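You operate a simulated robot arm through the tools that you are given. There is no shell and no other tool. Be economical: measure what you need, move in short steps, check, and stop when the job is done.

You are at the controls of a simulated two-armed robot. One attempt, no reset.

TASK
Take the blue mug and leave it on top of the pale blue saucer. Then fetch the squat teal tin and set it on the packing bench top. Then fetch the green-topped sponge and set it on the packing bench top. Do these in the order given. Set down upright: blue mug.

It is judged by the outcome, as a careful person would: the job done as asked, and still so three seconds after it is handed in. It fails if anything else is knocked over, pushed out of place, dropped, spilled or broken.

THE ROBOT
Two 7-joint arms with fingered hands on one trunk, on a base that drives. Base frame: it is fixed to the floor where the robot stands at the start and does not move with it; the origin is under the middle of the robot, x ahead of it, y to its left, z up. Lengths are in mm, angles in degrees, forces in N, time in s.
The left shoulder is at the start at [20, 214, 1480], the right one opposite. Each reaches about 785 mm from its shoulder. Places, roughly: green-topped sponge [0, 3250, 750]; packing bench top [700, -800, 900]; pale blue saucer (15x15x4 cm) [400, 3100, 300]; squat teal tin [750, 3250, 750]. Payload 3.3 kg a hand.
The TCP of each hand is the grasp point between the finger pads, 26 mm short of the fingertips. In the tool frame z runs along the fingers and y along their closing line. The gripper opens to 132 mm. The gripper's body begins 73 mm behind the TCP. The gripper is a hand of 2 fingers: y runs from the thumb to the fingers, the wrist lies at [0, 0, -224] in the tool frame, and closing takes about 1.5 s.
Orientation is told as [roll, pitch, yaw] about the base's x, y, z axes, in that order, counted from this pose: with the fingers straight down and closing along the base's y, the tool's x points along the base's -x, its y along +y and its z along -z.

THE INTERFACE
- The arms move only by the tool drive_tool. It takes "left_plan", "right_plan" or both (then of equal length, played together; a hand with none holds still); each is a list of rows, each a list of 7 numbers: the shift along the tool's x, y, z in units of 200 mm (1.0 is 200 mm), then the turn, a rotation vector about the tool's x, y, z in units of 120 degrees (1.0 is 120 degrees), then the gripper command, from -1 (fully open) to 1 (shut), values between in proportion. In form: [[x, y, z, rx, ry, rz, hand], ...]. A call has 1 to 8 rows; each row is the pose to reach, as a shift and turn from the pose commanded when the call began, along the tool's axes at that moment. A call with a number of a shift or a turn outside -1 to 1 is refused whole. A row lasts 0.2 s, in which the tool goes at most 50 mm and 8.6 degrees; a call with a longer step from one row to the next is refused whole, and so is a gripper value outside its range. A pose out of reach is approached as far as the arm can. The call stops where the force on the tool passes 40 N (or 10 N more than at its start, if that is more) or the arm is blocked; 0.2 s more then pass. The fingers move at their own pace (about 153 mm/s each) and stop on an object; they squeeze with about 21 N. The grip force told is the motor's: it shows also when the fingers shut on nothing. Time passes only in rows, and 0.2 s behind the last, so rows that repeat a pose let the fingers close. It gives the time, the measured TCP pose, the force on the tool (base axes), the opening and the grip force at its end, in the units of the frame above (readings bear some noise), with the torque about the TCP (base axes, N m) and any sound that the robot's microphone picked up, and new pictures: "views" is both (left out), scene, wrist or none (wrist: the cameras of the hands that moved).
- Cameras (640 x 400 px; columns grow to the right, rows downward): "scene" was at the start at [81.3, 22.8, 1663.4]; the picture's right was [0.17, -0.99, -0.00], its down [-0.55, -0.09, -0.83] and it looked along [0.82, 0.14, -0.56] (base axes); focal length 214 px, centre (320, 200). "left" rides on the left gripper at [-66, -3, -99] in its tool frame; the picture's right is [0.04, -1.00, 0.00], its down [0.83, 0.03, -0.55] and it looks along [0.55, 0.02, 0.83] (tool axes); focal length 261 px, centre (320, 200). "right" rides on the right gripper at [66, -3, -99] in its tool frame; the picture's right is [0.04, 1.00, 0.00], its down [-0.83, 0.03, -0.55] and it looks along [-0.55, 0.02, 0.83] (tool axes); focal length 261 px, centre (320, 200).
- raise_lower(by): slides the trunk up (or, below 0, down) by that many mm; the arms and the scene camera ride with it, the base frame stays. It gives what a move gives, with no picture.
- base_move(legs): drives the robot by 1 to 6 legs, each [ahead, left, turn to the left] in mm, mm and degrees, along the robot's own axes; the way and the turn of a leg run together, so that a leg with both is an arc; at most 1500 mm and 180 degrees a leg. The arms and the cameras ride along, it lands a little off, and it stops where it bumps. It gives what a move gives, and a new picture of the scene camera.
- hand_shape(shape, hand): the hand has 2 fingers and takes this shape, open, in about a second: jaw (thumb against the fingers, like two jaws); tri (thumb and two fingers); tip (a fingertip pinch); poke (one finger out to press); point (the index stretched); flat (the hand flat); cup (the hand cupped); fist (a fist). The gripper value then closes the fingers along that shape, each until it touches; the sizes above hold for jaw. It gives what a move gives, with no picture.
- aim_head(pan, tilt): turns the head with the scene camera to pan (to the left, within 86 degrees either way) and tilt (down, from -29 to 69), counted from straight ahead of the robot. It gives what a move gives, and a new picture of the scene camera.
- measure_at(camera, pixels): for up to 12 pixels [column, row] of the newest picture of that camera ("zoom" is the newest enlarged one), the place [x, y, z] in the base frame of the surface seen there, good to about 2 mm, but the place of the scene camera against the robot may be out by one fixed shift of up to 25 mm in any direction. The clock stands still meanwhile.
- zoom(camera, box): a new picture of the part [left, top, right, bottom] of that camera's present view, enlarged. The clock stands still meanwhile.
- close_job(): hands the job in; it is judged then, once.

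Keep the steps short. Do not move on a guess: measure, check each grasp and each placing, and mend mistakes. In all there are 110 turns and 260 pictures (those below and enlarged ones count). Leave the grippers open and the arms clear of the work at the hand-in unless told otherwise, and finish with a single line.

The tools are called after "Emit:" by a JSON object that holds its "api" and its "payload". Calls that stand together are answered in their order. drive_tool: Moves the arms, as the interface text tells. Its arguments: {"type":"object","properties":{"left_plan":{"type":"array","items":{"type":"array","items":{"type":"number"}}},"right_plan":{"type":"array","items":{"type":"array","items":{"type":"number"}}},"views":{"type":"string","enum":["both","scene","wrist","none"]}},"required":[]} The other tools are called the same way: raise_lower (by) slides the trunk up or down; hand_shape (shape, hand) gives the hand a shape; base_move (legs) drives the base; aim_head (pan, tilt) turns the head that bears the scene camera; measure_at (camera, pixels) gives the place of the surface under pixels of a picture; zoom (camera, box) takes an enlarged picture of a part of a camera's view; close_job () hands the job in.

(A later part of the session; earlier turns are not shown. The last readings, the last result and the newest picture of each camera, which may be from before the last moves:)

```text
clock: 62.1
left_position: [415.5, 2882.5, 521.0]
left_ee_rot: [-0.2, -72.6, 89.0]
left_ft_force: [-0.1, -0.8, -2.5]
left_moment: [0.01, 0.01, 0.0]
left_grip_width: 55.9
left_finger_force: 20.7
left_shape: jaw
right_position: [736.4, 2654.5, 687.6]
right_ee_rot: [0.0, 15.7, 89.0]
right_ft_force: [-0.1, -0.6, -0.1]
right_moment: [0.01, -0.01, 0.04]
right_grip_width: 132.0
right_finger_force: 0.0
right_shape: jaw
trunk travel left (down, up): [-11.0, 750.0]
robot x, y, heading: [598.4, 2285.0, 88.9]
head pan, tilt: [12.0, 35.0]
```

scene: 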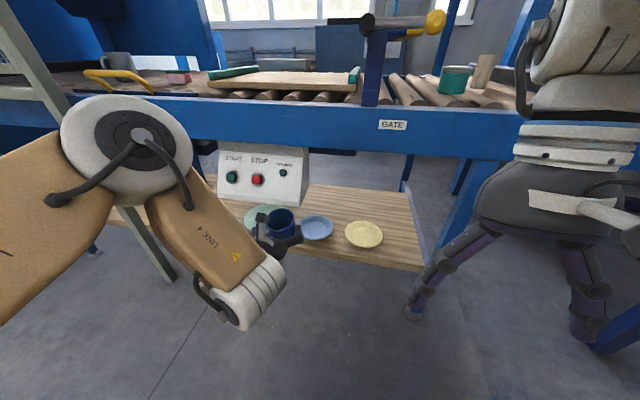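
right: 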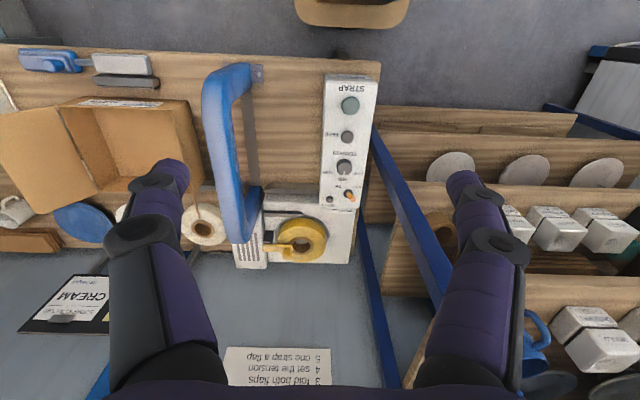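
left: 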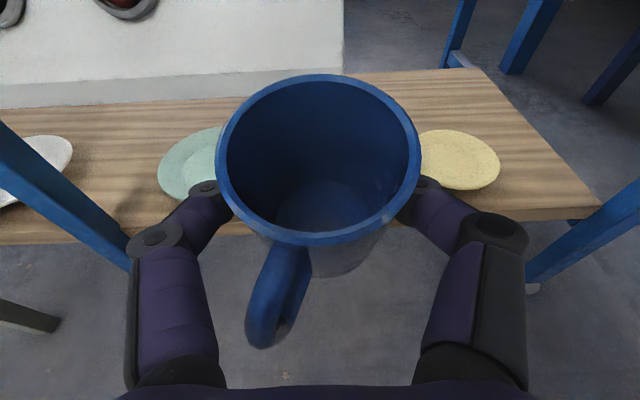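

Calibrate scene against wrist camera by measuring the yellow saucer, the shelf corner and box edge in both.

Emit:
{"api": "measure_at", "payload": {"camera": "left", "pixels": [[460, 159], [499, 163], [459, 131], [583, 207], [160, 172], [343, 60], [440, 68]]}}

Emit:
{"api": "measure_at", "payload": {"camera": "scene", "pixels": [[363, 235], [382, 238], [365, 222], [424, 268], [315, 228], [300, 190], [405, 193], [299, 228], [332, 226]]}}

Emit:
{"api": "zoom", "payload": {"camera": "scene", "box": [240, 190, 400, 290]}}

```text
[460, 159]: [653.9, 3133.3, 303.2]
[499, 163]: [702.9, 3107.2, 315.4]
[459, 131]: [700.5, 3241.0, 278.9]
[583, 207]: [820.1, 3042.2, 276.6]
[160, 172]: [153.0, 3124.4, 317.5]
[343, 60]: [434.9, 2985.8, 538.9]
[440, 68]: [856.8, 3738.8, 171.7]
```

```text
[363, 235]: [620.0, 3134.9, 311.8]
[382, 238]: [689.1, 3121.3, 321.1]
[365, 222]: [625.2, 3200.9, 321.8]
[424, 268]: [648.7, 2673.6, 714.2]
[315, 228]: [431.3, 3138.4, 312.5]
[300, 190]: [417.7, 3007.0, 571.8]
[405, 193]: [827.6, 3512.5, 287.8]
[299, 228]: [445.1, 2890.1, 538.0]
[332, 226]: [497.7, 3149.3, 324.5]
```

```text
4.00 times, centred on (320, 240) of scene
```

zoom: 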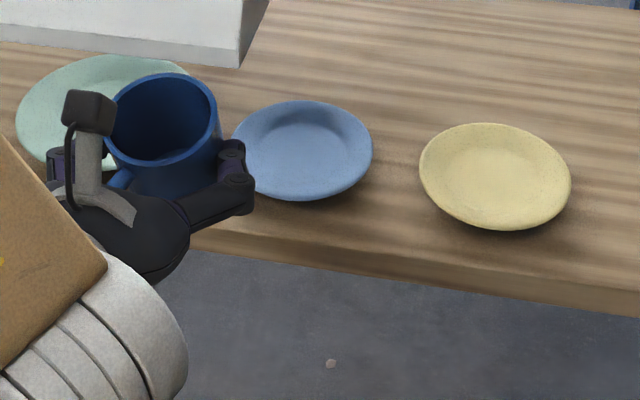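

Emit:
{"api": "measure_at", "payload": {"camera": "zoom", "pixels": [[219, 112], [163, 76], [168, 162], [234, 150], [371, 150], [303, 102], [300, 198], [302, 150], [424, 170], [569, 190], [500, 125], [490, 228]]}}

Emit:
{"api": "measure_at", "payload": {"camera": "left", "pixels": [[421, 165], [216, 165], [320, 77], [320, 240], [422, 158], [440, 184], [500, 160]]}}

```text
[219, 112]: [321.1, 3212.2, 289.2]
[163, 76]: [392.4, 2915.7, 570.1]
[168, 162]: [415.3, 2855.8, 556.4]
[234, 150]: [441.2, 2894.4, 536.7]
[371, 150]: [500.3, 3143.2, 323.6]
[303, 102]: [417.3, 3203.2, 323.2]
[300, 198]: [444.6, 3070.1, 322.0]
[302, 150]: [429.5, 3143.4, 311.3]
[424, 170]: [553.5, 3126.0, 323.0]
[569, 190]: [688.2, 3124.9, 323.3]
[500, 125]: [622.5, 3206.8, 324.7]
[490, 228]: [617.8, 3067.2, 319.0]
```

```text
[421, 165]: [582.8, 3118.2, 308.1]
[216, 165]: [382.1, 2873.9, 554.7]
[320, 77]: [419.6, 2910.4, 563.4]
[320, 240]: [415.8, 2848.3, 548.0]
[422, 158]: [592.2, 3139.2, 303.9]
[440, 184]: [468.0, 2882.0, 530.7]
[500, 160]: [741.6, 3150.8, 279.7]
```

The mug's far rim reads 15 mm higher than the near rim: it has pivoted ≈13° in the fingers. I'll tip the hand 13.5° further down to level it, and lower 95 mm while still in front of the shelf.

Emit:
{"api": "drive_tool", "payload": {"left_plan": [[0.115, 0, 0.036, 0, 0.028, 0, 1], [0.23, 0, 0.072, 0, 0.056, 0, 1], [0.345, 0, 0.108, 0, 0.084, 0, 1], [0.455, 0, 0.143, 0, 0.112, 0, 1], [0.455, 0, 0.143, 0, 0.112, 0, 1]], "views": "both"}}

```text
clock: 63.3
left_position: [414.9, 2882.7, 426.5]
left_ee_rot: [-0.1, -59.1, 88.9]
left_ft_force: [0.8, 0.0, -2.9]
left_moment: [0.0, -0.06, 0.0]
left_grip_width: 56.0
left_finger_force: 21.0
left_shape: jaw
right_position: [736.6, 2653.9, 687.8]
right_ee_rot: [0.0, 15.6, 89.0]
right_ft_force: [-0.1, 0.9, -0.3]
right_moment: [0.01, -0.01, 0.02]
right_grip_width: 131.7
right_finger_force: 0.1
right_shape: jaw
trunk travel left (down, up): [-11.0, 750.0]
robot x, y, heading: [599.1, 2284.7, 89.1]
head pan, tilt: [12.0, 35.0]
```

scene: 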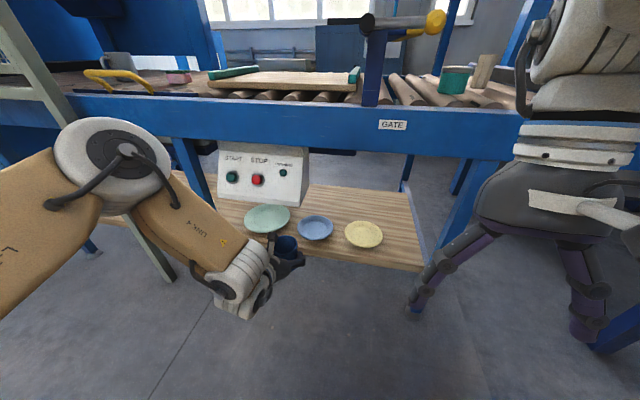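
left: 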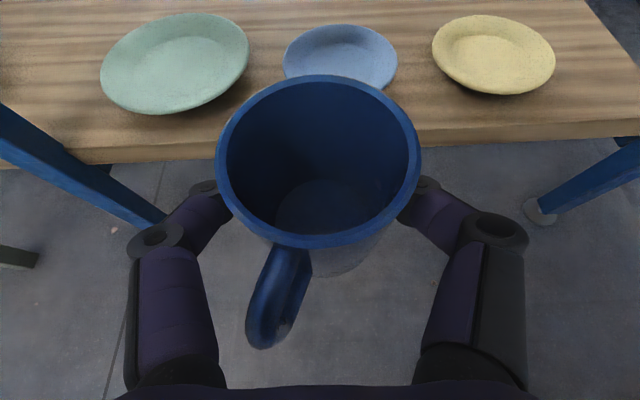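

Now the wrist camera sees the saucer. Measure the mug rim and the saucer from it.

Emit:
{"api": "measure_at", "payload": {"camera": "left", "pixels": [[318, 79], [318, 243], [219, 165], [418, 165], [284, 62], [396, 66], [338, 26], [340, 45], [330, 66], [330, 200], [300, 350], [345, 268]]}}

Emit:
{"api": "zoom", "payload": {"camera": "scene", "box": [220, 190, 380, 290]}}

```text
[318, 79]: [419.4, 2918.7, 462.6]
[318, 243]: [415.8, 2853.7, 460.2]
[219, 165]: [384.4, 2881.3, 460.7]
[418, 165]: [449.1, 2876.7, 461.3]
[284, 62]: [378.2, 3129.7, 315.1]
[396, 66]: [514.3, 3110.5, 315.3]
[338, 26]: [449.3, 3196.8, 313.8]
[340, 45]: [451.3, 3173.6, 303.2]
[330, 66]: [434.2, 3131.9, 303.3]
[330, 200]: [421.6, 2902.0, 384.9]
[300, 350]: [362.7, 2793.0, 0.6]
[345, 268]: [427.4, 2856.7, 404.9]
```

```text
4.00 times, centred on (300, 240) of scene
```

zoom: 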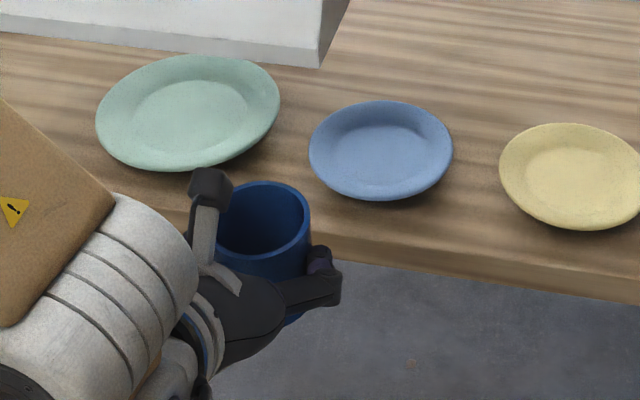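

The mug is level again (rim z 461 all round), centre (417,2885); saucer centre ≈(447,3129), dish floor 303, rim 315. Check the height of the wrist camera housing at zoom (210,175) against the box bottom (539).

Emit:
{"api": "measure_at", "payload": {"camera": "zoom", "pixels": [[210, 173], [225, 185], [195, 180], [215, 200], [318, 66], [345, 5], [170, 225], [60, 160]]}}

```text
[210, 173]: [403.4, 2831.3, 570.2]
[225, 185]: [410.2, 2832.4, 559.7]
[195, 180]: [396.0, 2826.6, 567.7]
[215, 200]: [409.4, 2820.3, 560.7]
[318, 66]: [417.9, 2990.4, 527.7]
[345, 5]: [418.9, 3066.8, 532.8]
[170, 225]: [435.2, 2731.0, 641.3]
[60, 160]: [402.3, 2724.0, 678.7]
```

The forearm would pass very close to the control box front if I go straight in. Instead I'll turn the robot ≈17° left so the hand comes in from the right-hand front, away from the box. Turn in place, then shift right.

Emit:
{"api": "base_move", "payload": {"legs": [[0, 0, 17], [38, -218, 0]]}}

Emit:
{"api": "drive_tool", "payload": {"left_plan": [[0.06, 0, 0.035, 0, 0, 0, 1], [0.12, 0, 0.07, 0, 0, 0, 1], [0.16, 0, 0.095, 0, 0, 0, 1]], "views": "wrist"}}

```text
clock: 66.0
left_position: [444.6, 2898.2, 427.6]
left_ee_rot: [0.0, -59.2, 106.2]
left_ft_force: [0.7, -0.2, -2.2]
left_moment: [0.01, -0.01, 0.0]
left_grip_width: 55.9
left_finger_force: 21.1
left_shape: jaw
right_position: [818.3, 2773.0, 687.7]
right_ee_rot: [0.0, 15.6, 106.3]
right_ft_force: [0.1, -1.2, 0.3]
right_moment: [0.0, -0.01, -0.05]
right_grip_width: 131.7
right_finger_force: 0.0
right_shape: jaw
trunk travel left (down, up): [-11.0, 750.0]
robot x, y, heading: [801.4, 2377.6, 106.1]
head pan, tilt: [12.0, 35.0]
```

scene: 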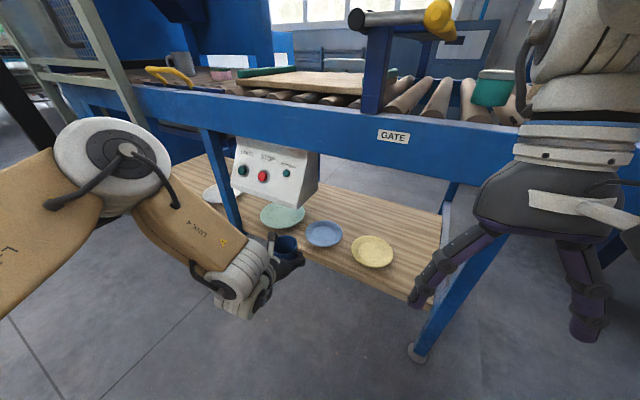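

```text
clock: 66.8
left_position: [445.7, 2896.2, 389.7]
left_ee_rot: [0.1, -59.2, 106.0]
left_ft_force: [0.1, 0.3, -2.6]
left_moment: [0.0, 0.0, -0.02]
left_grip_width: 56.0
left_finger_force: 20.9
left_shape: jaw
right_position: [819.0, 2774.9, 688.6]
right_ee_rot: [0.0, 15.6, 106.2]
right_ft_force: [-0.1, -0.5, 0.9]
right_moment: [-0.02, 0.01, 0.01]
right_grip_width: 131.7
right_finger_force: 0.0
right_shape: jaw
trunk travel left (down, up): [-11.0, 750.0]
robot x, y, heading: [797.7, 2378.9, 106.0]
head pan, tilt: [12.0, 35.0]
```

left: 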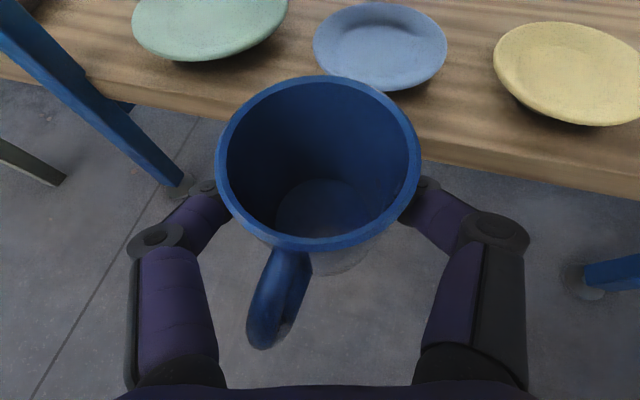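

The right hand would reach the conveyor beam when I drive in; pull it back 120 mm first.

Emit:
{"api": "drive_tool", "payload": {"right_plan": [[0.2, 0, 0, 0, 0, 0, -1], [0.4, 0, 0, 0, 0, 0, -1], [0.6, 0, 0, 0, 0, 0, -1], [0.6, 0, 0, 0, 0, 0, -1]], "views": "scene"}}

Emit:
{"api": "measure_at", "payload": {"camera": "left", "pixels": [[318, 79], [318, 246], [219, 170], [418, 170], [314, 42], [446, 48], [378, 4], [385, 89], [380, 42], [355, 60]]}}

```text
clock: 67.8
left_position: [445.3, 2896.0, 389.8]
left_ee_rot: [0.0, -59.1, 106.2]
left_ft_force: [0.1, 0.0, -2.5]
left_moment: [0.01, -0.01, 0.0]
left_grip_width: 55.9
left_finger_force: 20.8
left_shape: jaw
right_position: [853.8, 2663.3, 718.2]
right_ee_rot: [0.0, 15.7, 106.2]
right_ft_force: [-0.8, -0.4, 0.1]
right_moment: [-0.03, 0.03, 0.0]
right_grip_width: 131.9
right_finger_force: 0.1
right_shape: jaw
trunk travel left (down, up): [-11.0, 750.0]
robot x, y, heading: [799.0, 2375.6, 106.1]
head pan, tilt: [12.0, 35.0]
```

scene: 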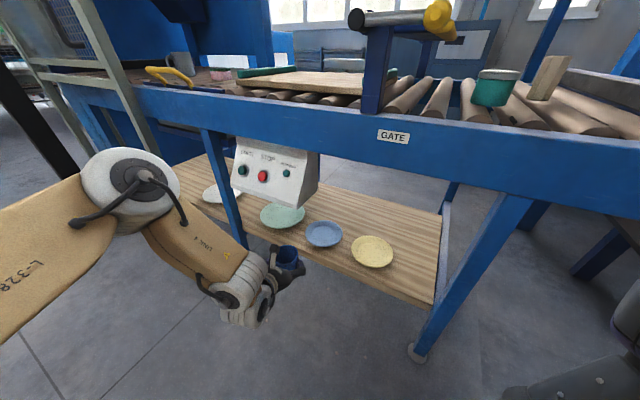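

```text
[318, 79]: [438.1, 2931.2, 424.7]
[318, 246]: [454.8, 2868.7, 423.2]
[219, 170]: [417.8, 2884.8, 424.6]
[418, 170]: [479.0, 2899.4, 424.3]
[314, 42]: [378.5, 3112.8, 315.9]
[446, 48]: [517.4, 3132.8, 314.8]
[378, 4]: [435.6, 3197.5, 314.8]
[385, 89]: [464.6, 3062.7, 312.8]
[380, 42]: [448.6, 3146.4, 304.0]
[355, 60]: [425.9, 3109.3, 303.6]
```

Saucer centre (449,3128), mug centre (447,2896), level. The mug base is ≈24 mm above the rim. Drive in 205 mm along +y; the rest with the arm.

Emit:
{"api": "base_move", "payload": {"legs": [[196, -59, 0]]}}

Emit:
{"api": "drive_tool", "payload": {"left_plan": [[0, 0, 0, 0, 0, 0, 1]], "views": "wrist"}}

```text
clock: 69.4
left_position: [449.2, 3102.5, 390.6]
left_ee_rot: [0.0, -59.1, 106.2]
left_ft_force: [0.5, -0.8, -2.9]
left_moment: [0.0, -0.03, -0.01]
left_grip_width: 56.0
left_finger_force: 20.7
left_shape: jaw
right_position: [856.5, 2867.9, 718.2]
right_ee_rot: [0.0, 15.7, 106.0]
right_ft_force: [-0.6, -0.9, -0.2]
right_moment: [-0.01, 0.0, 0.01]
right_grip_width: 131.9
right_finger_force: 0.0
right_shape: jaw
trunk travel left (down, up): [-11.0, 750.0]
robot x, y, heading: [803.9, 2582.9, 106.2]
head pan, tilt: [12.0, 35.0]
```

scene: 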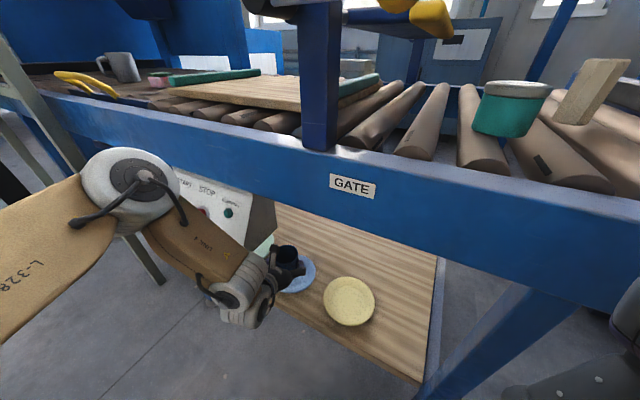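

```text
clock: 69.8
left_position: [449.0, 3101.8, 389.7]
left_ee_rot: [0.0, -59.1, 106.1]
left_ft_force: [-0.1, 0.3, -2.0]
left_moment: [0.02, -0.01, -0.01]
left_grip_width: 55.5
left_finger_force: 20.7
left_shape: jaw
right_position: [855.6, 2867.1, 717.6]
right_ee_rot: [0.1, 15.7, 106.1]
right_ft_force: [-0.9, 0.5, 1.0]
right_moment: [-0.03, 0.0, 0.0]
right_grip_width: 131.8
right_finger_force: 0.0
right_shape: jaw
trunk travel left (down, up): [-11.0, 750.0]
robot x, y, heading: [801.1, 2584.0, 106.0]
head pan, tilt: [12.0, 35.0]
```

left: 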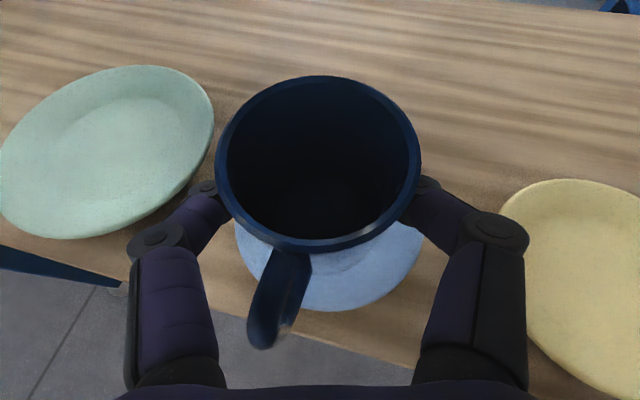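

Need +26 mm in y. Move there with the arm, then measure before lowering.

Emit:
{"api": "drive_tool", "payload": {"left_plan": [[-0.03, -0.015, 0.055, 0, 0, 0, 1], [-0.064, -0.031, 0.107, 0, 0, 0, 1], [-0.064, -0.031, 0.107, 0, 0, 0, 1]], "views": "both"}}

Emit:
{"api": "measure_at", "payload": {"camera": "left", "pixels": [[318, 79], [318, 246], [219, 170], [418, 170], [213, 140], [200, 195], [240, 260], [350, 330], [415, 265], [330, 315]]}}

```text
clock: 70.6
left_position: [448.1, 3129.2, 388.8]
left_ee_rot: [0.0, -59.0, 106.1]
left_ft_force: [0.9, -0.4, -3.3]
left_moment: [0.03, 0.02, -0.03]
left_grip_width: 55.9
left_finger_force: 20.8
left_shape: jaw
right_position: [856.2, 2868.3, 718.4]
right_ee_rot: [0.1, 15.6, 106.1]
right_ft_force: [0.7, -0.4, 0.6]
right_moment: [0.01, -0.01, 0.0]
right_grip_width: 131.7
right_finger_force: 0.0
right_shape: jaw
trunk travel left (down, up): [-11.0, 750.0]
robot x, y, heading: [797.6, 2586.5, 105.8]
head pan, tilt: [12.0, 35.0]
```

scene: 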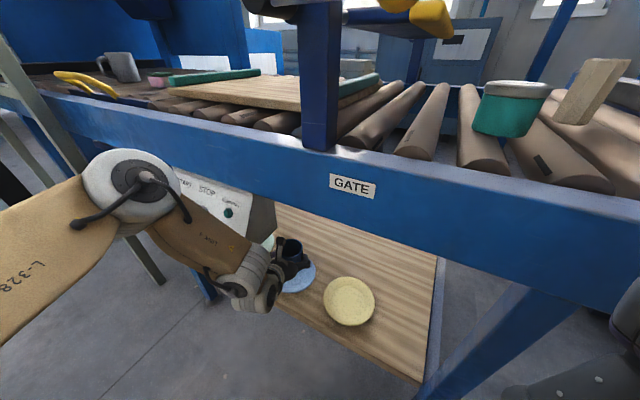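
left: 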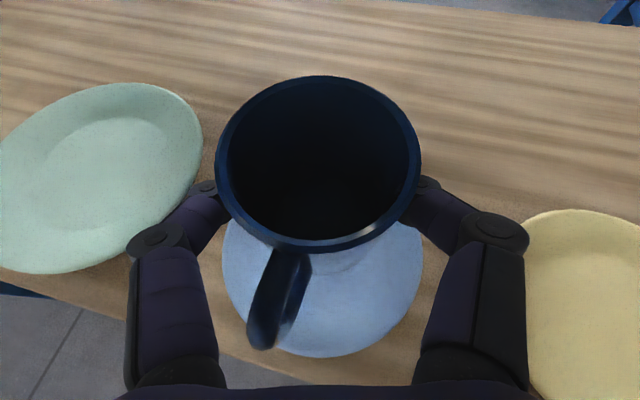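

```text
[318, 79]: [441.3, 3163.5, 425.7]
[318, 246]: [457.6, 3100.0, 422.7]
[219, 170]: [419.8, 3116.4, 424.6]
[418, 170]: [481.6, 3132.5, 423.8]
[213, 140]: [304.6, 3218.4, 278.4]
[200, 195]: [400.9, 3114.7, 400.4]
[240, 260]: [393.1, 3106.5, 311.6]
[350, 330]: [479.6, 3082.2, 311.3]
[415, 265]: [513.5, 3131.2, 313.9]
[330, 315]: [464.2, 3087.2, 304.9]
```

Mug centred over the saucer at (450,3128). Lower 28 mm slowly, then in small steps watching force.

Emit:
{"api": "drive_tool", "payload": {"left_plan": [[0.043, 0, 0.0257, 0, 0, 0, 1], [0.086, 0, 0.0514, 0, 0, 0, 1], [0.12, 0, 0.072, 0, 0, 0, 1], [0.12, 0, 0.072, 0, 0, 0, 1]], "views": "wrist"}}

Emit:
{"api": "measure_at", "payload": {"camera": "left", "pixels": [[318, 79], [318, 246], [345, 268], [330, 330]]}}

```text
clock: 71.6
left_position: [448.7, 3127.3, 362.0]
left_ee_rot: [0.0, -59.1, 106.2]
left_ft_force: [0.9, -0.8, -3.4]
left_moment: [-0.01, 0.02, -0.02]
left_grip_width: 56.0
left_finger_force: 21.1
left_shape: jaw
right_position: [855.8, 2869.9, 719.6]
right_ee_rot: [0.0, 15.6, 106.1]
right_ft_force: [-0.3, -0.5, 0.4]
right_moment: [-0.01, 0.01, -0.01]
right_grip_width: 131.8
right_finger_force: 0.1
right_shape: jaw
trunk travel left (down, up): [-11.0, 750.0]
robot x, y, heading: [804.0, 2582.4, 106.0]
head pan, tilt: [12.0, 35.0]
```

left: 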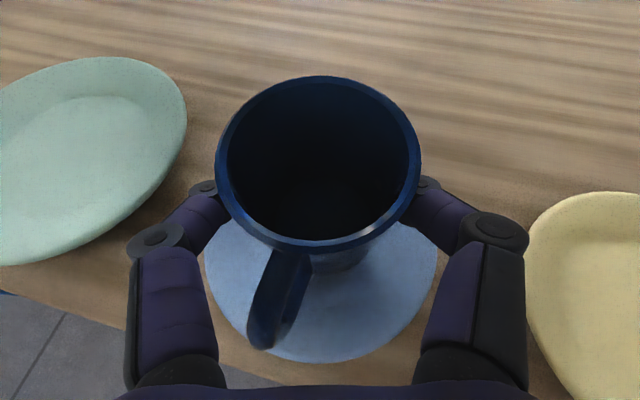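

```text
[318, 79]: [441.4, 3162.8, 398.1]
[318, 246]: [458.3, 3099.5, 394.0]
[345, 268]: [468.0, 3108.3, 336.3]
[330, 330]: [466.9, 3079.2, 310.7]
```

Rim z≈396; about 8 mm to go. Lower in 3 mm rows.

Emit:
{"api": "drive_tool", "payload": {"left_plan": [[0.013, 0, 0.0077, 0, 0, 0, 1], [0.022, 0, 0.013, 0, 0, 0, 1], [0.022, 0, 0.013, 0, 0, 0, 1]], "views": "none"}}

Emit:
{"api": "drive_tool", "payload": {"left_plan": [[0.009, 0, 0.005, 0, 0, 0, 1], [0.013, 0, 0.0077, 0, 0, 0, 1], [0.013, 0, 0.0077, 0, 0, 0, 1]], "views": "wrist"}}

```text
clock: 72.4
left_position: [449.0, 3128.2, 357.2]
left_ee_rot: [0.1, -59.2, 106.0]
left_ft_force: [0.7, 0.1, -2.6]
left_moment: [0.02, 0.0, 0.01]
left_grip_width: 55.8
left_finger_force: 20.3
left_shape: jaw
right_position: [856.5, 2867.8, 717.7]
right_ee_rot: [0.0, 15.7, 106.1]
right_ft_force: [-0.6, 0.1, -0.1]
right_moment: [0.01, 0.01, -0.03]
right_grip_width: 132.0
right_finger_force: 0.0
right_shape: jaw
trunk travel left (down, up): [-11.0, 750.0]
robot x, y, heading: [803.7, 2582.5, 105.8]
head pan, tilt: [12.0, 35.0]
```

```text
clock: 73.2
left_position: [448.5, 3127.5, 354.4]
left_ee_rot: [0.0, -59.1, 106.0]
left_ft_force: [0.2, -0.4, -2.5]
left_moment: [-0.03, 0.0, 0.0]
left_grip_width: 55.5
left_finger_force: 20.5
left_shape: jaw
right_position: [857.0, 2868.3, 718.1]
right_ee_rot: [0.0, 15.8, 106.2]
right_ft_force: [0.9, -0.4, -0.2]
right_moment: [0.02, -0.02, 0.01]
right_grip_width: 131.7
right_finger_force: 0.1
right_shape: jaw
trunk travel left (down, up): [-11.0, 750.0]
robot x, y, heading: [799.8, 2581.3, 106.1]
head pan, tilt: [12.0, 35.0]
```

left: 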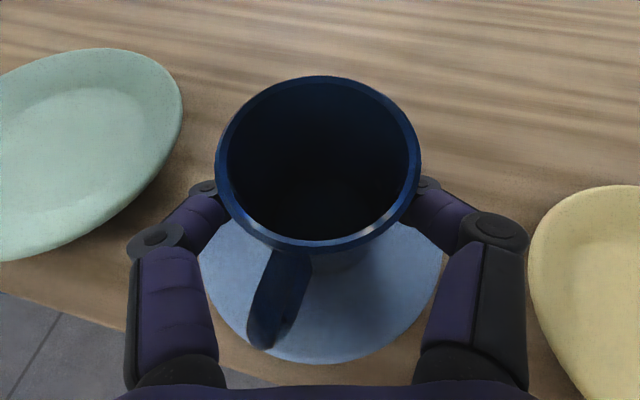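

No contact yet. Zoom in on the mug's foot.

Emit:
{"api": "zoom", "payload": {"camera": "left", "box": [240, 220, 440, 345]}}

Emit:
{"api": "drive_tool", "payload": {"left_plan": [[0.009, 0, 0.005, 0, 0, 0, 1], [0.013, 0, 0.0077, 0, 0, 0, 1], [0.013, 0, 0.0077, 0, 0, 0, 1]], "views": "none"}}

```text
3.20 times, centred on (340, 282) of left
```

zoom: 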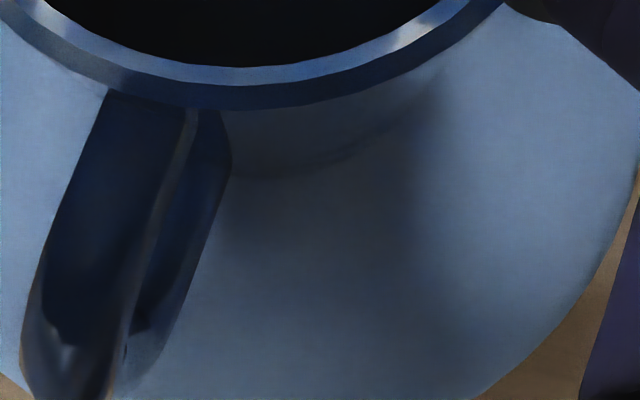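

```text
clock: 74.0
left_position: [447.7, 3127.8, 351.8]
left_ee_rot: [0.0, -59.1, 106.1]
left_ft_force: [0.4, 0.7, -0.3]
left_moment: [-0.02, 0.06, 0.01]
left_grip_width: 55.7
left_finger_force: 21.1
left_shape: jaw
right_position: [855.8, 2867.3, 718.6]
right_ee_rot: [0.0, 15.5, 106.1]
right_ft_force: [0.3, 0.5, -0.6]
right_moment: [0.03, -0.01, 0.0]
right_grip_width: 132.2
right_finger_force: 0.0
right_shape: jaw
trunk travel left (down, up): [-11.0, 750.0]
robot x, y, heading: [802.1, 2582.1, 105.8]
head pan, tilt: [12.0, 35.0]
```

Force went from -2.5 to -0.3: contact starts. One more 2 mm.

Emit:
{"api": "drive_tool", "payload": {"left_plan": [[0.0086, 0, 0.005, 0, 0, 0, 1], [0.0086, 0, 0.005, 0, 0, 0, 1]], "views": "wrist"}}

Emit:
{"api": "measure_at", "payload": {"camera": "left", "pixels": [[318, 79], [318, 244], [221, 165], [417, 165], [200, 200], [175, 200]]}}

```text
clock: 74.6
left_position: [447.8, 3127.8, 350.6]
left_ee_rot: [0.1, -59.3, 106.0]
left_ft_force: [-0.4, -1.6, 8.3]
left_moment: [0.14, 0.07, -0.01]
left_grip_width: 55.9
left_finger_force: 21.7
left_shape: jaw
right_position: [856.4, 2868.9, 718.5]
right_ee_rot: [0.1, 15.5, 106.1]
right_ft_force: [-0.2, 0.4, -0.1]
right_moment: [0.0, 0.01, 0.02]
right_grip_width: 132.0
right_finger_force: 0.1
right_shape: jaw
trunk travel left (down, up): [-11.0, 750.0]
robot x, y, heading: [805.2, 2581.7, 106.1]
head pan, tilt: [12.0, 35.0]
```

left: 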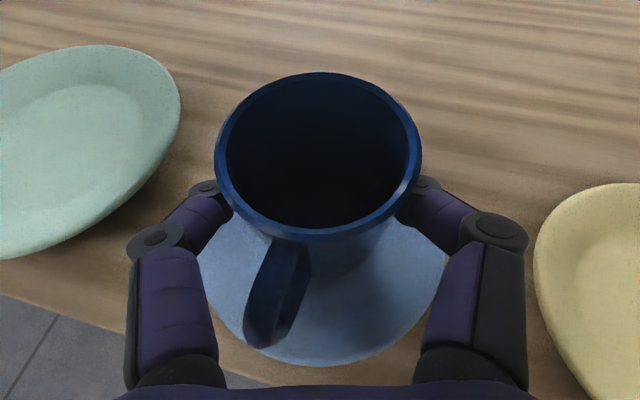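

```text
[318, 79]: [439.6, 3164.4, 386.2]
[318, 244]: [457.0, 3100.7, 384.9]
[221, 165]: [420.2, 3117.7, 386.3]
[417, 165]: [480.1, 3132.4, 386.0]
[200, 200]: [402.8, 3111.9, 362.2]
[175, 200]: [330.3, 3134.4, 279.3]
```

Mug seated level (rim 385–386 all round, 8 N down). Open the fingers gently to about 100 mm.

Emit:
{"api": "drive_tool", "payload": {"left_plan": [[0, 0, 0, 0, 0, 0, 0.15], [0, 0, 0, 0, 0, 0, -0.1], [0, 0, 0, 0, 0, 0, -0.3], [0, 0, 0, 0, 0, 0, -0.5], [0, 0, 0, 0, 0, 0, -0.5]], "views": "wrist"}}

```text
clock: 75.8
left_position: [447.7, 3127.8, 348.8]
left_ee_rot: [-0.1, -59.2, 106.1]
left_ft_force: [-1.1, 0.8, -0.3]
left_moment: [-0.02, -0.01, 0.02]
left_grip_width: 98.6
left_finger_force: 0.0
left_shape: jaw
right_position: [855.6, 2868.0, 718.1]
right_ee_rot: [0.0, 15.6, 106.1]
right_ft_force: [-0.2, 0.3, 0.9]
right_moment: [0.0, 0.02, 0.02]
right_grip_width: 131.8
right_finger_force: 0.0
right_shape: jaw
trunk travel left (down, up): [-11.0, 750.0]
robot x, y, heading: [798.9, 2585.3, 106.0]
head pan, tilt: [12.0, 35.0]
```

left: 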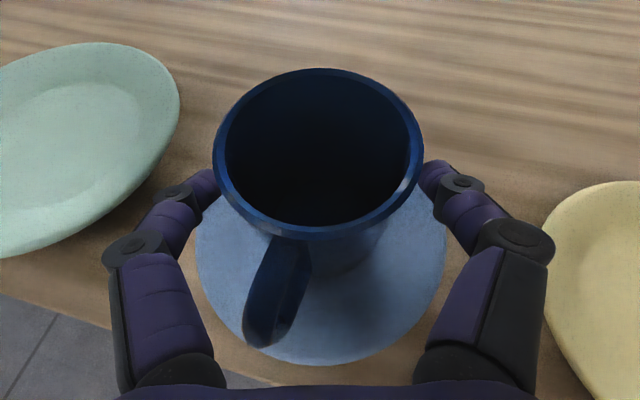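

Released. Withdraw horizontally along the hand axis: 100 mm by arm, then look.

Emit:
{"api": "drive_tool", "payload": {"left_plan": [[0.06, 0, -0.1, 0, 0, 0, -0.5], [0.12, 0, -0.2, 0, 0, 0, -0.5], [0.18, 0, -0.31, 0, 0, 0, -0.5], [0.24, 0, -0.42, 0, 0, 0, -0.5]], "views": "both"}}

```text
clock: 76.8
left_position: [474.2, 3035.8, 352.3]
left_ee_rot: [0.1, -59.1, 106.0]
left_ft_force: [-0.5, 0.2, 0.2]
left_moment: [0.02, -0.01, 0.01]
left_grip_width: 98.8
left_finger_force: 0.1
left_shape: jaw
right_position: [856.1, 2869.5, 718.6]
right_ee_rot: [0.0, 15.6, 106.0]
right_ft_force: [-0.4, 1.1, 0.4]
right_moment: [-0.03, 0.04, 0.0]
right_grip_width: 131.9
right_finger_force: 0.0
right_shape: jaw
trunk travel left (down, up): [-11.0, 750.0]
robot x, y, heading: [802.0, 2580.7, 106.0]
head pan, tilt: [12.0, 35.0]
```

scene: 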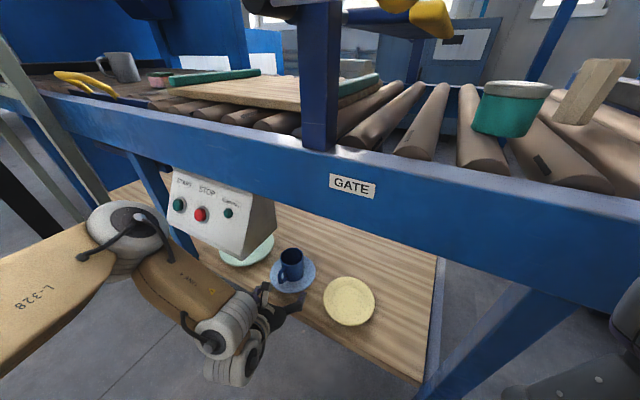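
left: 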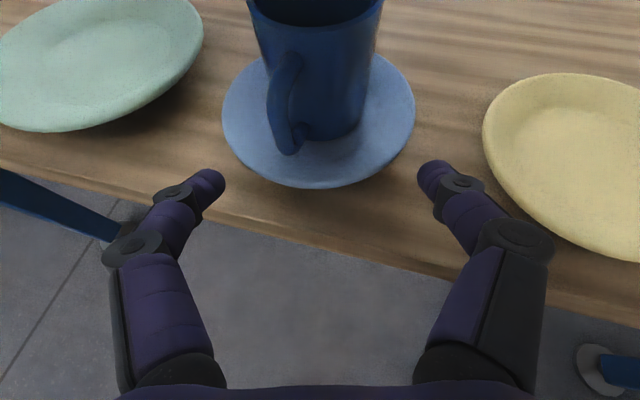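

Mug stands upright on the pale blue saucer. Next the tin. Back away, straighten to heading 90, and raise the trunk.

Emit:
{"api": "base_move", "payload": {"legs": [[-250, 0, 0], [0, 0, -16]]}}

Emit:
{"api": "raise_lower", "payload": {"by": 400}}

Emit:
{"api": "raise_lower", "payload": {"by": 250}}

Emit:
{"api": "aim_head", "payload": {"pan": 0, "tilt": 38}}

```text
clock: 79.6
left_position: [681.1, 2869.3, 350.7]
left_ee_rot: [0.0, -59.2, 90.0]
left_ft_force: [0.1, -0.7, 0.1]
left_moment: [0.0, 0.0, 0.05]
left_grip_width: 99.0
left_finger_force: 0.1
left_shape: jaw
right_position: [1002.0, 2603.0, 718.0]
right_ee_rot: [-0.1, 15.5, 90.0]
right_ft_force: [0.4, 0.3, 0.3]
right_moment: [0.04, 0.0, 0.08]
right_grip_width: 131.7
right_finger_force: 0.0
right_shape: jaw
trunk travel left (down, up): [-11.0, 750.0]
robot x, y, heading: [868.3, 2344.9, 90.1]
head pan, tilt: [12.0, 35.0]
```

scene: 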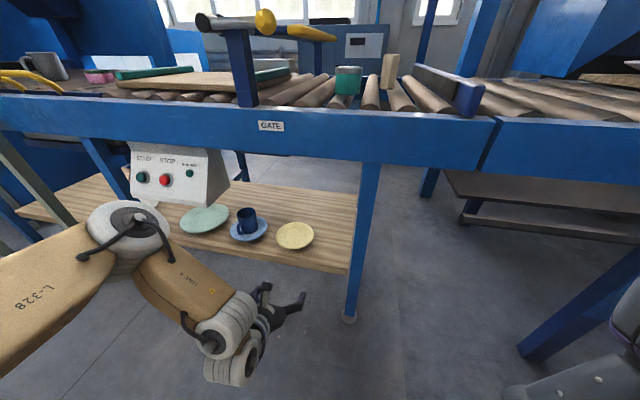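

```text
clock: 83.4
left_position: [680.9, 2869.3, 751.2]
left_ee_rot: [-0.1, -59.1, 90.0]
left_ft_force: [0.5, 0.3, 0.4]
left_moment: [0.01, 0.0, 0.0]
left_grip_width: 98.7
left_finger_force: 0.0
left_shape: jaw
right_position: [1001.1, 2603.2, 1117.6]
right_ee_rot: [-0.1, 15.7, 90.1]
right_ft_force: [-0.4, -0.3, 0.3]
right_moment: [-0.02, 0.0, 0.02]
right_grip_width: 131.8
right_finger_force: 0.1
right_shape: jaw
trunk travel left (down, up): [-411.0, 350.0]
robot x, y, heading: [871.1, 2344.2, 90.1]
head pan, tilt: [12.0, 35.0]
```

```text
clock: 86.0
left_position: [679.5, 2868.5, 1001.2]
left_ee_rot: [0.0, -59.1, 89.9]
left_ft_force: [0.3, -0.4, 0.5]
left_moment: [0.03, 0.01, -0.01]
left_grip_width: 98.8
left_finger_force: 0.0
left_shape: jaw
right_position: [1001.3, 2602.2, 1368.0]
right_ee_rot: [0.0, 15.6, 90.0]
right_ft_force: [0.9, -0.4, 0.2]
right_moment: [0.0, -0.01, -0.01]
right_grip_width: 131.7
right_finger_force: 0.1
right_shape: jaw
trunk travel left (down, up): [-661.0, 100.0]
robot x, y, heading: [872.2, 2342.2, 89.9]
head pan, tilt: [12.0, 35.0]
```

```text
clock: 86.7
left_position: [680.5, 2869.3, 1000.9]
left_ee_rot: [0.0, -59.1, 90.0]
left_ft_force: [0.4, -0.2, -0.2]
left_moment: [-0.01, 0.0, 0.0]
left_grip_width: 98.7
left_finger_force: 0.0
left_shape: jaw
right_position: [1001.5, 2601.9, 1369.0]
right_ee_rot: [0.0, 15.6, 89.9]
right_ft_force: [0.0, -1.0, -0.5]
right_moment: [0.0, 0.02, 0.02]
right_grip_width: 132.2
right_finger_force: 0.1
right_shape: jaw
trunk travel left (down, up): [-661.0, 100.0]
robot x, y, heading: [867.5, 2346.9, 89.8]
head pan, tilt: [0.0, 38.0]
```

scene: 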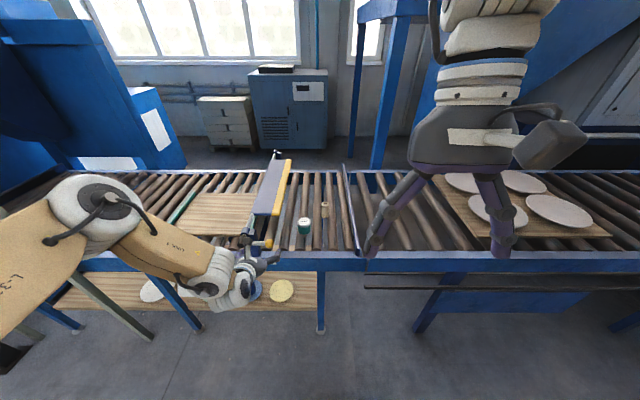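

Measure the tin, the wooden block, the gate knob and rollers.

Emit:
{"api": "measure_at", "payload": {"camera": "scene", "pixels": [[304, 219], [304, 230], [324, 206], [267, 243], [280, 190], [350, 200], [290, 240], [276, 155], [255, 215]]}}

Emit:
{"api": "zoom", "payload": {"camera": "scene", "box": [220, 150, 380, 250]}}

```text
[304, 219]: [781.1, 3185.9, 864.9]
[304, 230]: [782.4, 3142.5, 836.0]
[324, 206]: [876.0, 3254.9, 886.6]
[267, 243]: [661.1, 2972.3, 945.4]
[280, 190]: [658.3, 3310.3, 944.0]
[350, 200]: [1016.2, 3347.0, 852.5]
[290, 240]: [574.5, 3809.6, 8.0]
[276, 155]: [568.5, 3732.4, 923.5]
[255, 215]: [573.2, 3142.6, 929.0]
```

```text
4.00 times, centred on (300, 200) of scene
```

zoom: 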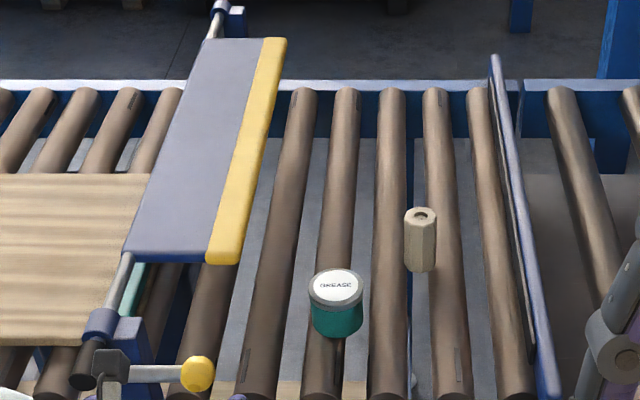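

Tin ≈(796,3180), top z ≈857 after camera correction; the gate flap's yellow edge is at x≈700, block at x≈890. I'll align the left hand with the tin (116 mm right) and tip the hand to 45° so the wrist camera sees it.

Emit:
{"api": "base_move", "payload": {"legs": [[0, -116, 0]]}}

Emit:
{"api": "drive_tool", "payload": {"left_plan": [[0, 0, 0, 0, 0.06, 0, -0.5], [0, 0, 0, 0, 0.117, 0, -0.5], [0, 0, 0, 0, 0.117, 0, -0.5]], "views": "both"}}

```text
clock: 87.9
left_position: [799.0, 2869.0, 1000.7]
left_ee_rot: [0.1, -59.0, 90.0]
left_ft_force: [1.1, 0.2, 0.1]
left_moment: [0.01, 0.0, -0.01]
left_grip_width: 98.6
left_finger_force: 0.1
left_shape: jaw
right_position: [1120.8, 2603.0, 1367.8]
right_ee_rot: [0.1, 15.6, 90.1]
right_ft_force: [-0.3, -0.3, 0.6]
right_moment: [0.01, -0.01, 0.02]
right_grip_width: 131.9
right_finger_force: 0.0
right_shape: jaw
trunk travel left (down, up): [-661.0, 100.0]
robot x, y, heading: [987.5, 2347.6, 90.1]
head pan, tilt: [0.0, 38.0]
```

scene: 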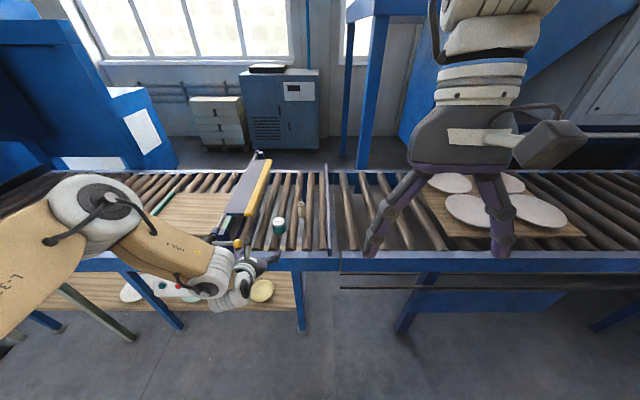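

```text
clock: 88.7
left_position: [798.4, 2869.4, 1001.4]
left_ee_rot: [0.0, -45.1, 90.0]
left_ft_force: [0.8, 0.1, 1.1]
left_moment: [0.03, 0.04, 0.0]
left_grip_width: 98.8
left_finger_force: 0.2
left_shape: jaw
right_position: [1118.8, 2603.3, 1367.5]
right_ee_rot: [0.0, 15.6, 90.1]
right_ft_force: [0.1, -0.4, -0.5]
right_moment: [0.02, 0.01, 0.0]
right_grip_width: 131.9
right_finger_force: 0.0
right_shape: jaw
trunk travel left (down, up): [-661.0, 100.0]
robot x, y, heading: [991.3, 2340.9, 90.2]
head pan, tilt: [0.0, 38.0]
```

scene: 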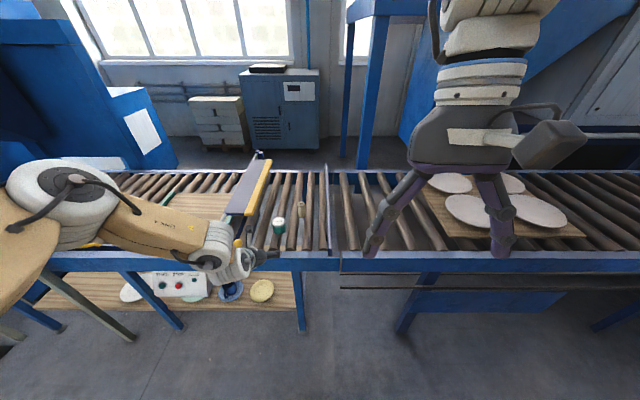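
left: 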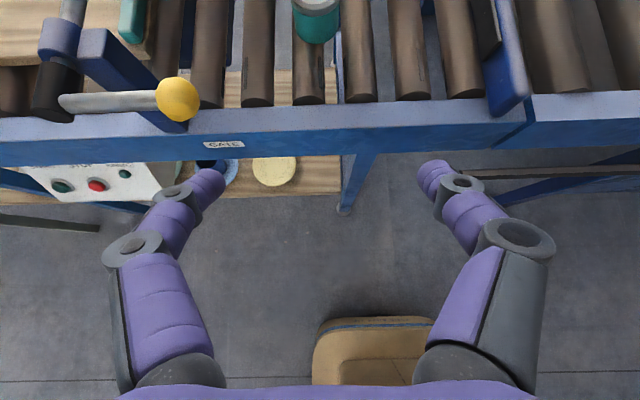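

Emit:
{"api": "measure_at", "payload": {"camera": "left", "pixels": [[295, 22], [316, 22], [337, 22], [316, 40], [316, 10], [316, 2], [178, 97], [340, 100], [340, 120], [310, 70], [490, 60], [380, 320]]}}

```text
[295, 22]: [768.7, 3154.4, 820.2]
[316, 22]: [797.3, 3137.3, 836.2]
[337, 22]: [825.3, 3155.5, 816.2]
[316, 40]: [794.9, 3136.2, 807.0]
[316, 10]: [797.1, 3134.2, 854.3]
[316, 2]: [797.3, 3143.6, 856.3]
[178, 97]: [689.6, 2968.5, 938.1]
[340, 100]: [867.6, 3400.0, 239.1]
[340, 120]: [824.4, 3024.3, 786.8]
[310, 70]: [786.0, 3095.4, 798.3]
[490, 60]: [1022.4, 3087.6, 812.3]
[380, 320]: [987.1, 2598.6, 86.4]
```

Tin: centre ≈(797,3168), radius ≈31, z 800–857. The forearm goes off to the left near the gate knob (690,2968,938), so I measure the forearm's position relative to the hand.

Emit:
{"api": "measure_at", "payload": {"camera": "scene", "pixels": [[238, 262], [222, 270], [215, 245], [205, 265], [190, 255], [160, 240], [130, 230], [110, 240], [70, 230], [30, 230]]}}

Emit:
{"api": "zoom", "payload": {"camera": "scene", "box": [0, 150, 300, 330]}}

```text
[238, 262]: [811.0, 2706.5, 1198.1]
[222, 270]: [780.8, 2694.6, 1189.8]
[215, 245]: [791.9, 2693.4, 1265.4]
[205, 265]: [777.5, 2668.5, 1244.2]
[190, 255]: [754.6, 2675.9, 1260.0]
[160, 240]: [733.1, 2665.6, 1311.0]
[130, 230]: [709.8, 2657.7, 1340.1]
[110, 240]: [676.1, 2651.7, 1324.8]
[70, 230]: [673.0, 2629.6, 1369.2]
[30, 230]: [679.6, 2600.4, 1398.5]
```

```text
2.13 times, centred on (150, 240) of scene
```

zoom: 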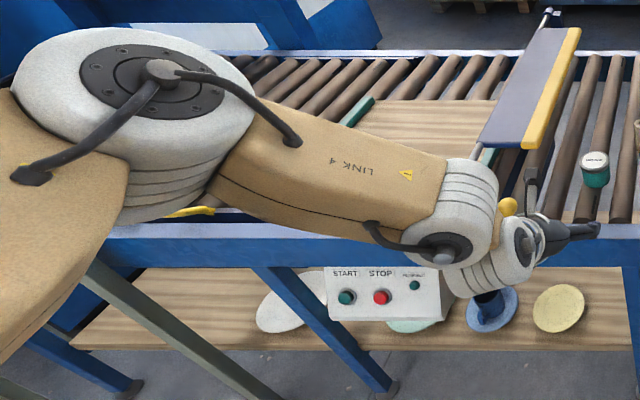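

The forearm stays >100 mm above the knob. Plan: keep the arm shape, lower the trunk 100 (fingers above tin top), drive 285 ahead, check.

Emit:
{"api": "raise_lower", "payload": {"by": -95}}

Emit:
{"api": "base_move", "payload": {"legs": [[285, 0, 0]]}}

Emit:
{"api": "drive_tool", "payload": {"left_plan": [[0, 0, 0, 0, 0, 0, -0.6], [0, 0, 0, 0, 0, 0, -0.6]], "views": "wrist"}}

```text
clock: 90.0
left_position: [797.9, 2868.9, 906.9]
left_ee_rot: [0.0, -45.1, 90.0]
left_ft_force: [0.5, -0.1, -0.1]
left_moment: [-0.01, 0.02, 0.01]
left_grip_width: 98.8
left_finger_force: 0.0
left_shape: jaw
right_position: [1120.1, 2602.3, 1274.1]
right_ee_rot: [0.0, 15.6, 90.1]
right_ft_force: [-0.6, 0.6, 0.3]
right_moment: [0.0, 0.01, -0.01]
right_grip_width: 131.7
right_finger_force: 0.0
right_shape: jaw
trunk travel left (down, up): [-566.0, 195.0]
robot x, y, heading: [993.2, 2341.4, 89.9]
head pan, tilt: [0.0, 38.0]
```

```text
clock: 92.0
left_position: [799.3, 3153.7, 905.5]
left_ee_rot: [0.1, -45.2, 90.0]
left_ft_force: [0.0, 0.8, 0.1]
left_moment: [0.01, 0.02, 0.0]
left_grip_width: 98.7
left_finger_force: 0.1
left_shape: jaw
right_position: [1120.5, 2886.1, 1272.3]
right_ee_rot: [0.0, 15.7, 89.9]
right_ft_force: [0.6, -0.7, -0.6]
right_moment: [-0.03, 0.01, -0.01]
right_grip_width: 131.9
right_finger_force: 0.0
right_shape: jaw
trunk travel left (down, up): [-566.0, 195.0]
robot x, y, heading: [987.0, 2624.2, 90.1]
head pan, tilt: [0.0, 38.0]
```

scene: 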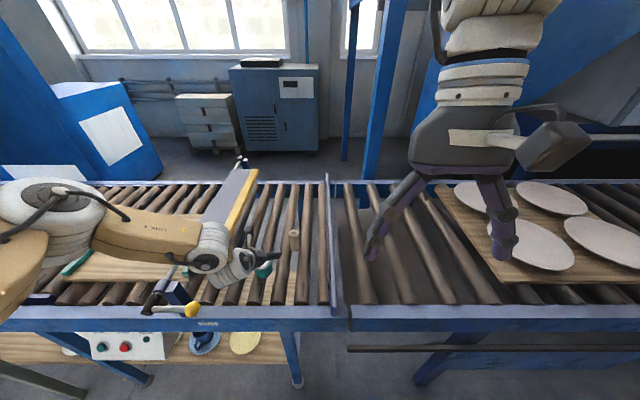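

```text
clock: 92.6
left_position: [800.7, 3153.9, 905.9]
left_ee_rot: [-0.1, -45.0, 89.9]
left_ft_force: [0.0, 1.0, -0.1]
left_moment: [0.03, 0.07, 0.04]
left_grip_width: 105.1
left_finger_force: 0.0
left_shape: jaw
right_position: [1121.3, 2884.4, 1273.5]
right_ee_rot: [0.0, 15.6, 89.9]
right_ft_force: [0.1, -1.0, 0.5]
right_moment: [-0.01, 0.03, 0.0]
right_grip_width: 131.7
right_finger_force: 0.0
right_shape: jaw
trunk travel left (down, up): [-566.0, 195.0]
robot x, y, heading: [989.6, 2626.4, 90.0]
head pan, tilt: [0.0, 38.0]
```

left: 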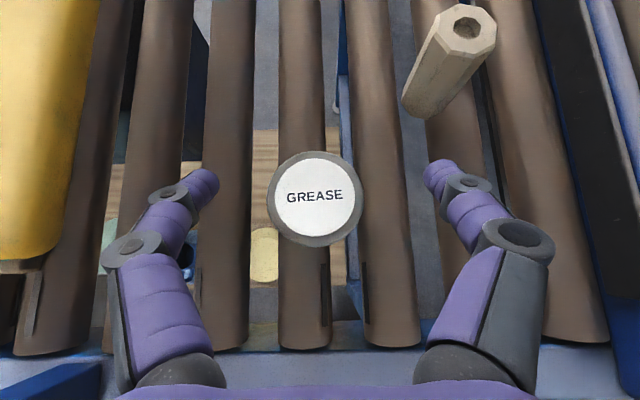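

Emit:
{"api": "measure_at", "payload": {"camera": "left", "pixels": [[270, 198], [361, 198], [315, 154], [317, 244], [316, 200], [410, 108], [65, 230], [300, 280], [480, 80]]}}

```text
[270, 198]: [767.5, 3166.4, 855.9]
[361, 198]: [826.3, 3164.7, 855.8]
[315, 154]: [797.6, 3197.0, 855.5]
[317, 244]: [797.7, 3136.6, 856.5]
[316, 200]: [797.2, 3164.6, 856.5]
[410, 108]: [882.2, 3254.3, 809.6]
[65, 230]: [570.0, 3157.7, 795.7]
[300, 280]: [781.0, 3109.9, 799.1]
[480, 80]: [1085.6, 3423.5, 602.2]
```

Tin centre (797,3166), r≈30. Shift 12 mm forward, 2 mm left, then down 73 mm to z≈832.

Emit:
{"api": "drive_tool", "payload": {"left_plan": [[-0.042, 0.012, 0.042, 0, 0, 0, -0.55], [0.05, 0.012, 0.134, 0, 0, 0, -0.55], [0.14, 0.012, 0.224, 0, 0, 0, -0.55], [0.216, 0.012, 0.3, 0, 0, 0, -0.55], [0.216, 0.012, 0.3, 0, 0, 0, -0.55]], "views": "wrist"}}

```text
clock: 93.8
left_position: [796.9, 3164.5, 831.0]
left_ee_rot: [0.0, -45.1, 89.9]
left_ft_force: [0.0, 0.0, -1.3]
left_moment: [-0.01, -0.04, 0.05]
left_grip_width: 102.8
left_finger_force: 0.2
left_shape: jaw
right_position: [1120.6, 2885.3, 1273.2]
right_ee_rot: [0.1, 15.6, 89.9]
right_ft_force: [-0.3, 0.9, 0.5]
right_moment: [-0.01, -0.01, 0.04]
right_grip_width: 131.8
right_finger_force: 0.0
right_shape: jaw
trunk travel left (down, up): [-566.0, 195.0]
robot x, y, heading: [990.4, 2624.4, 89.9]
head pan, tilt: [0.0, 38.0]
```

left: 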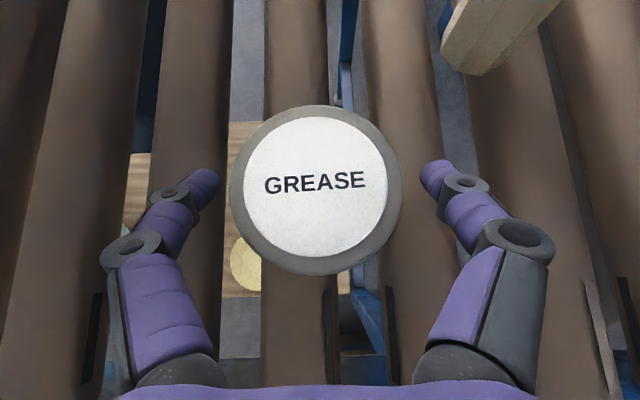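

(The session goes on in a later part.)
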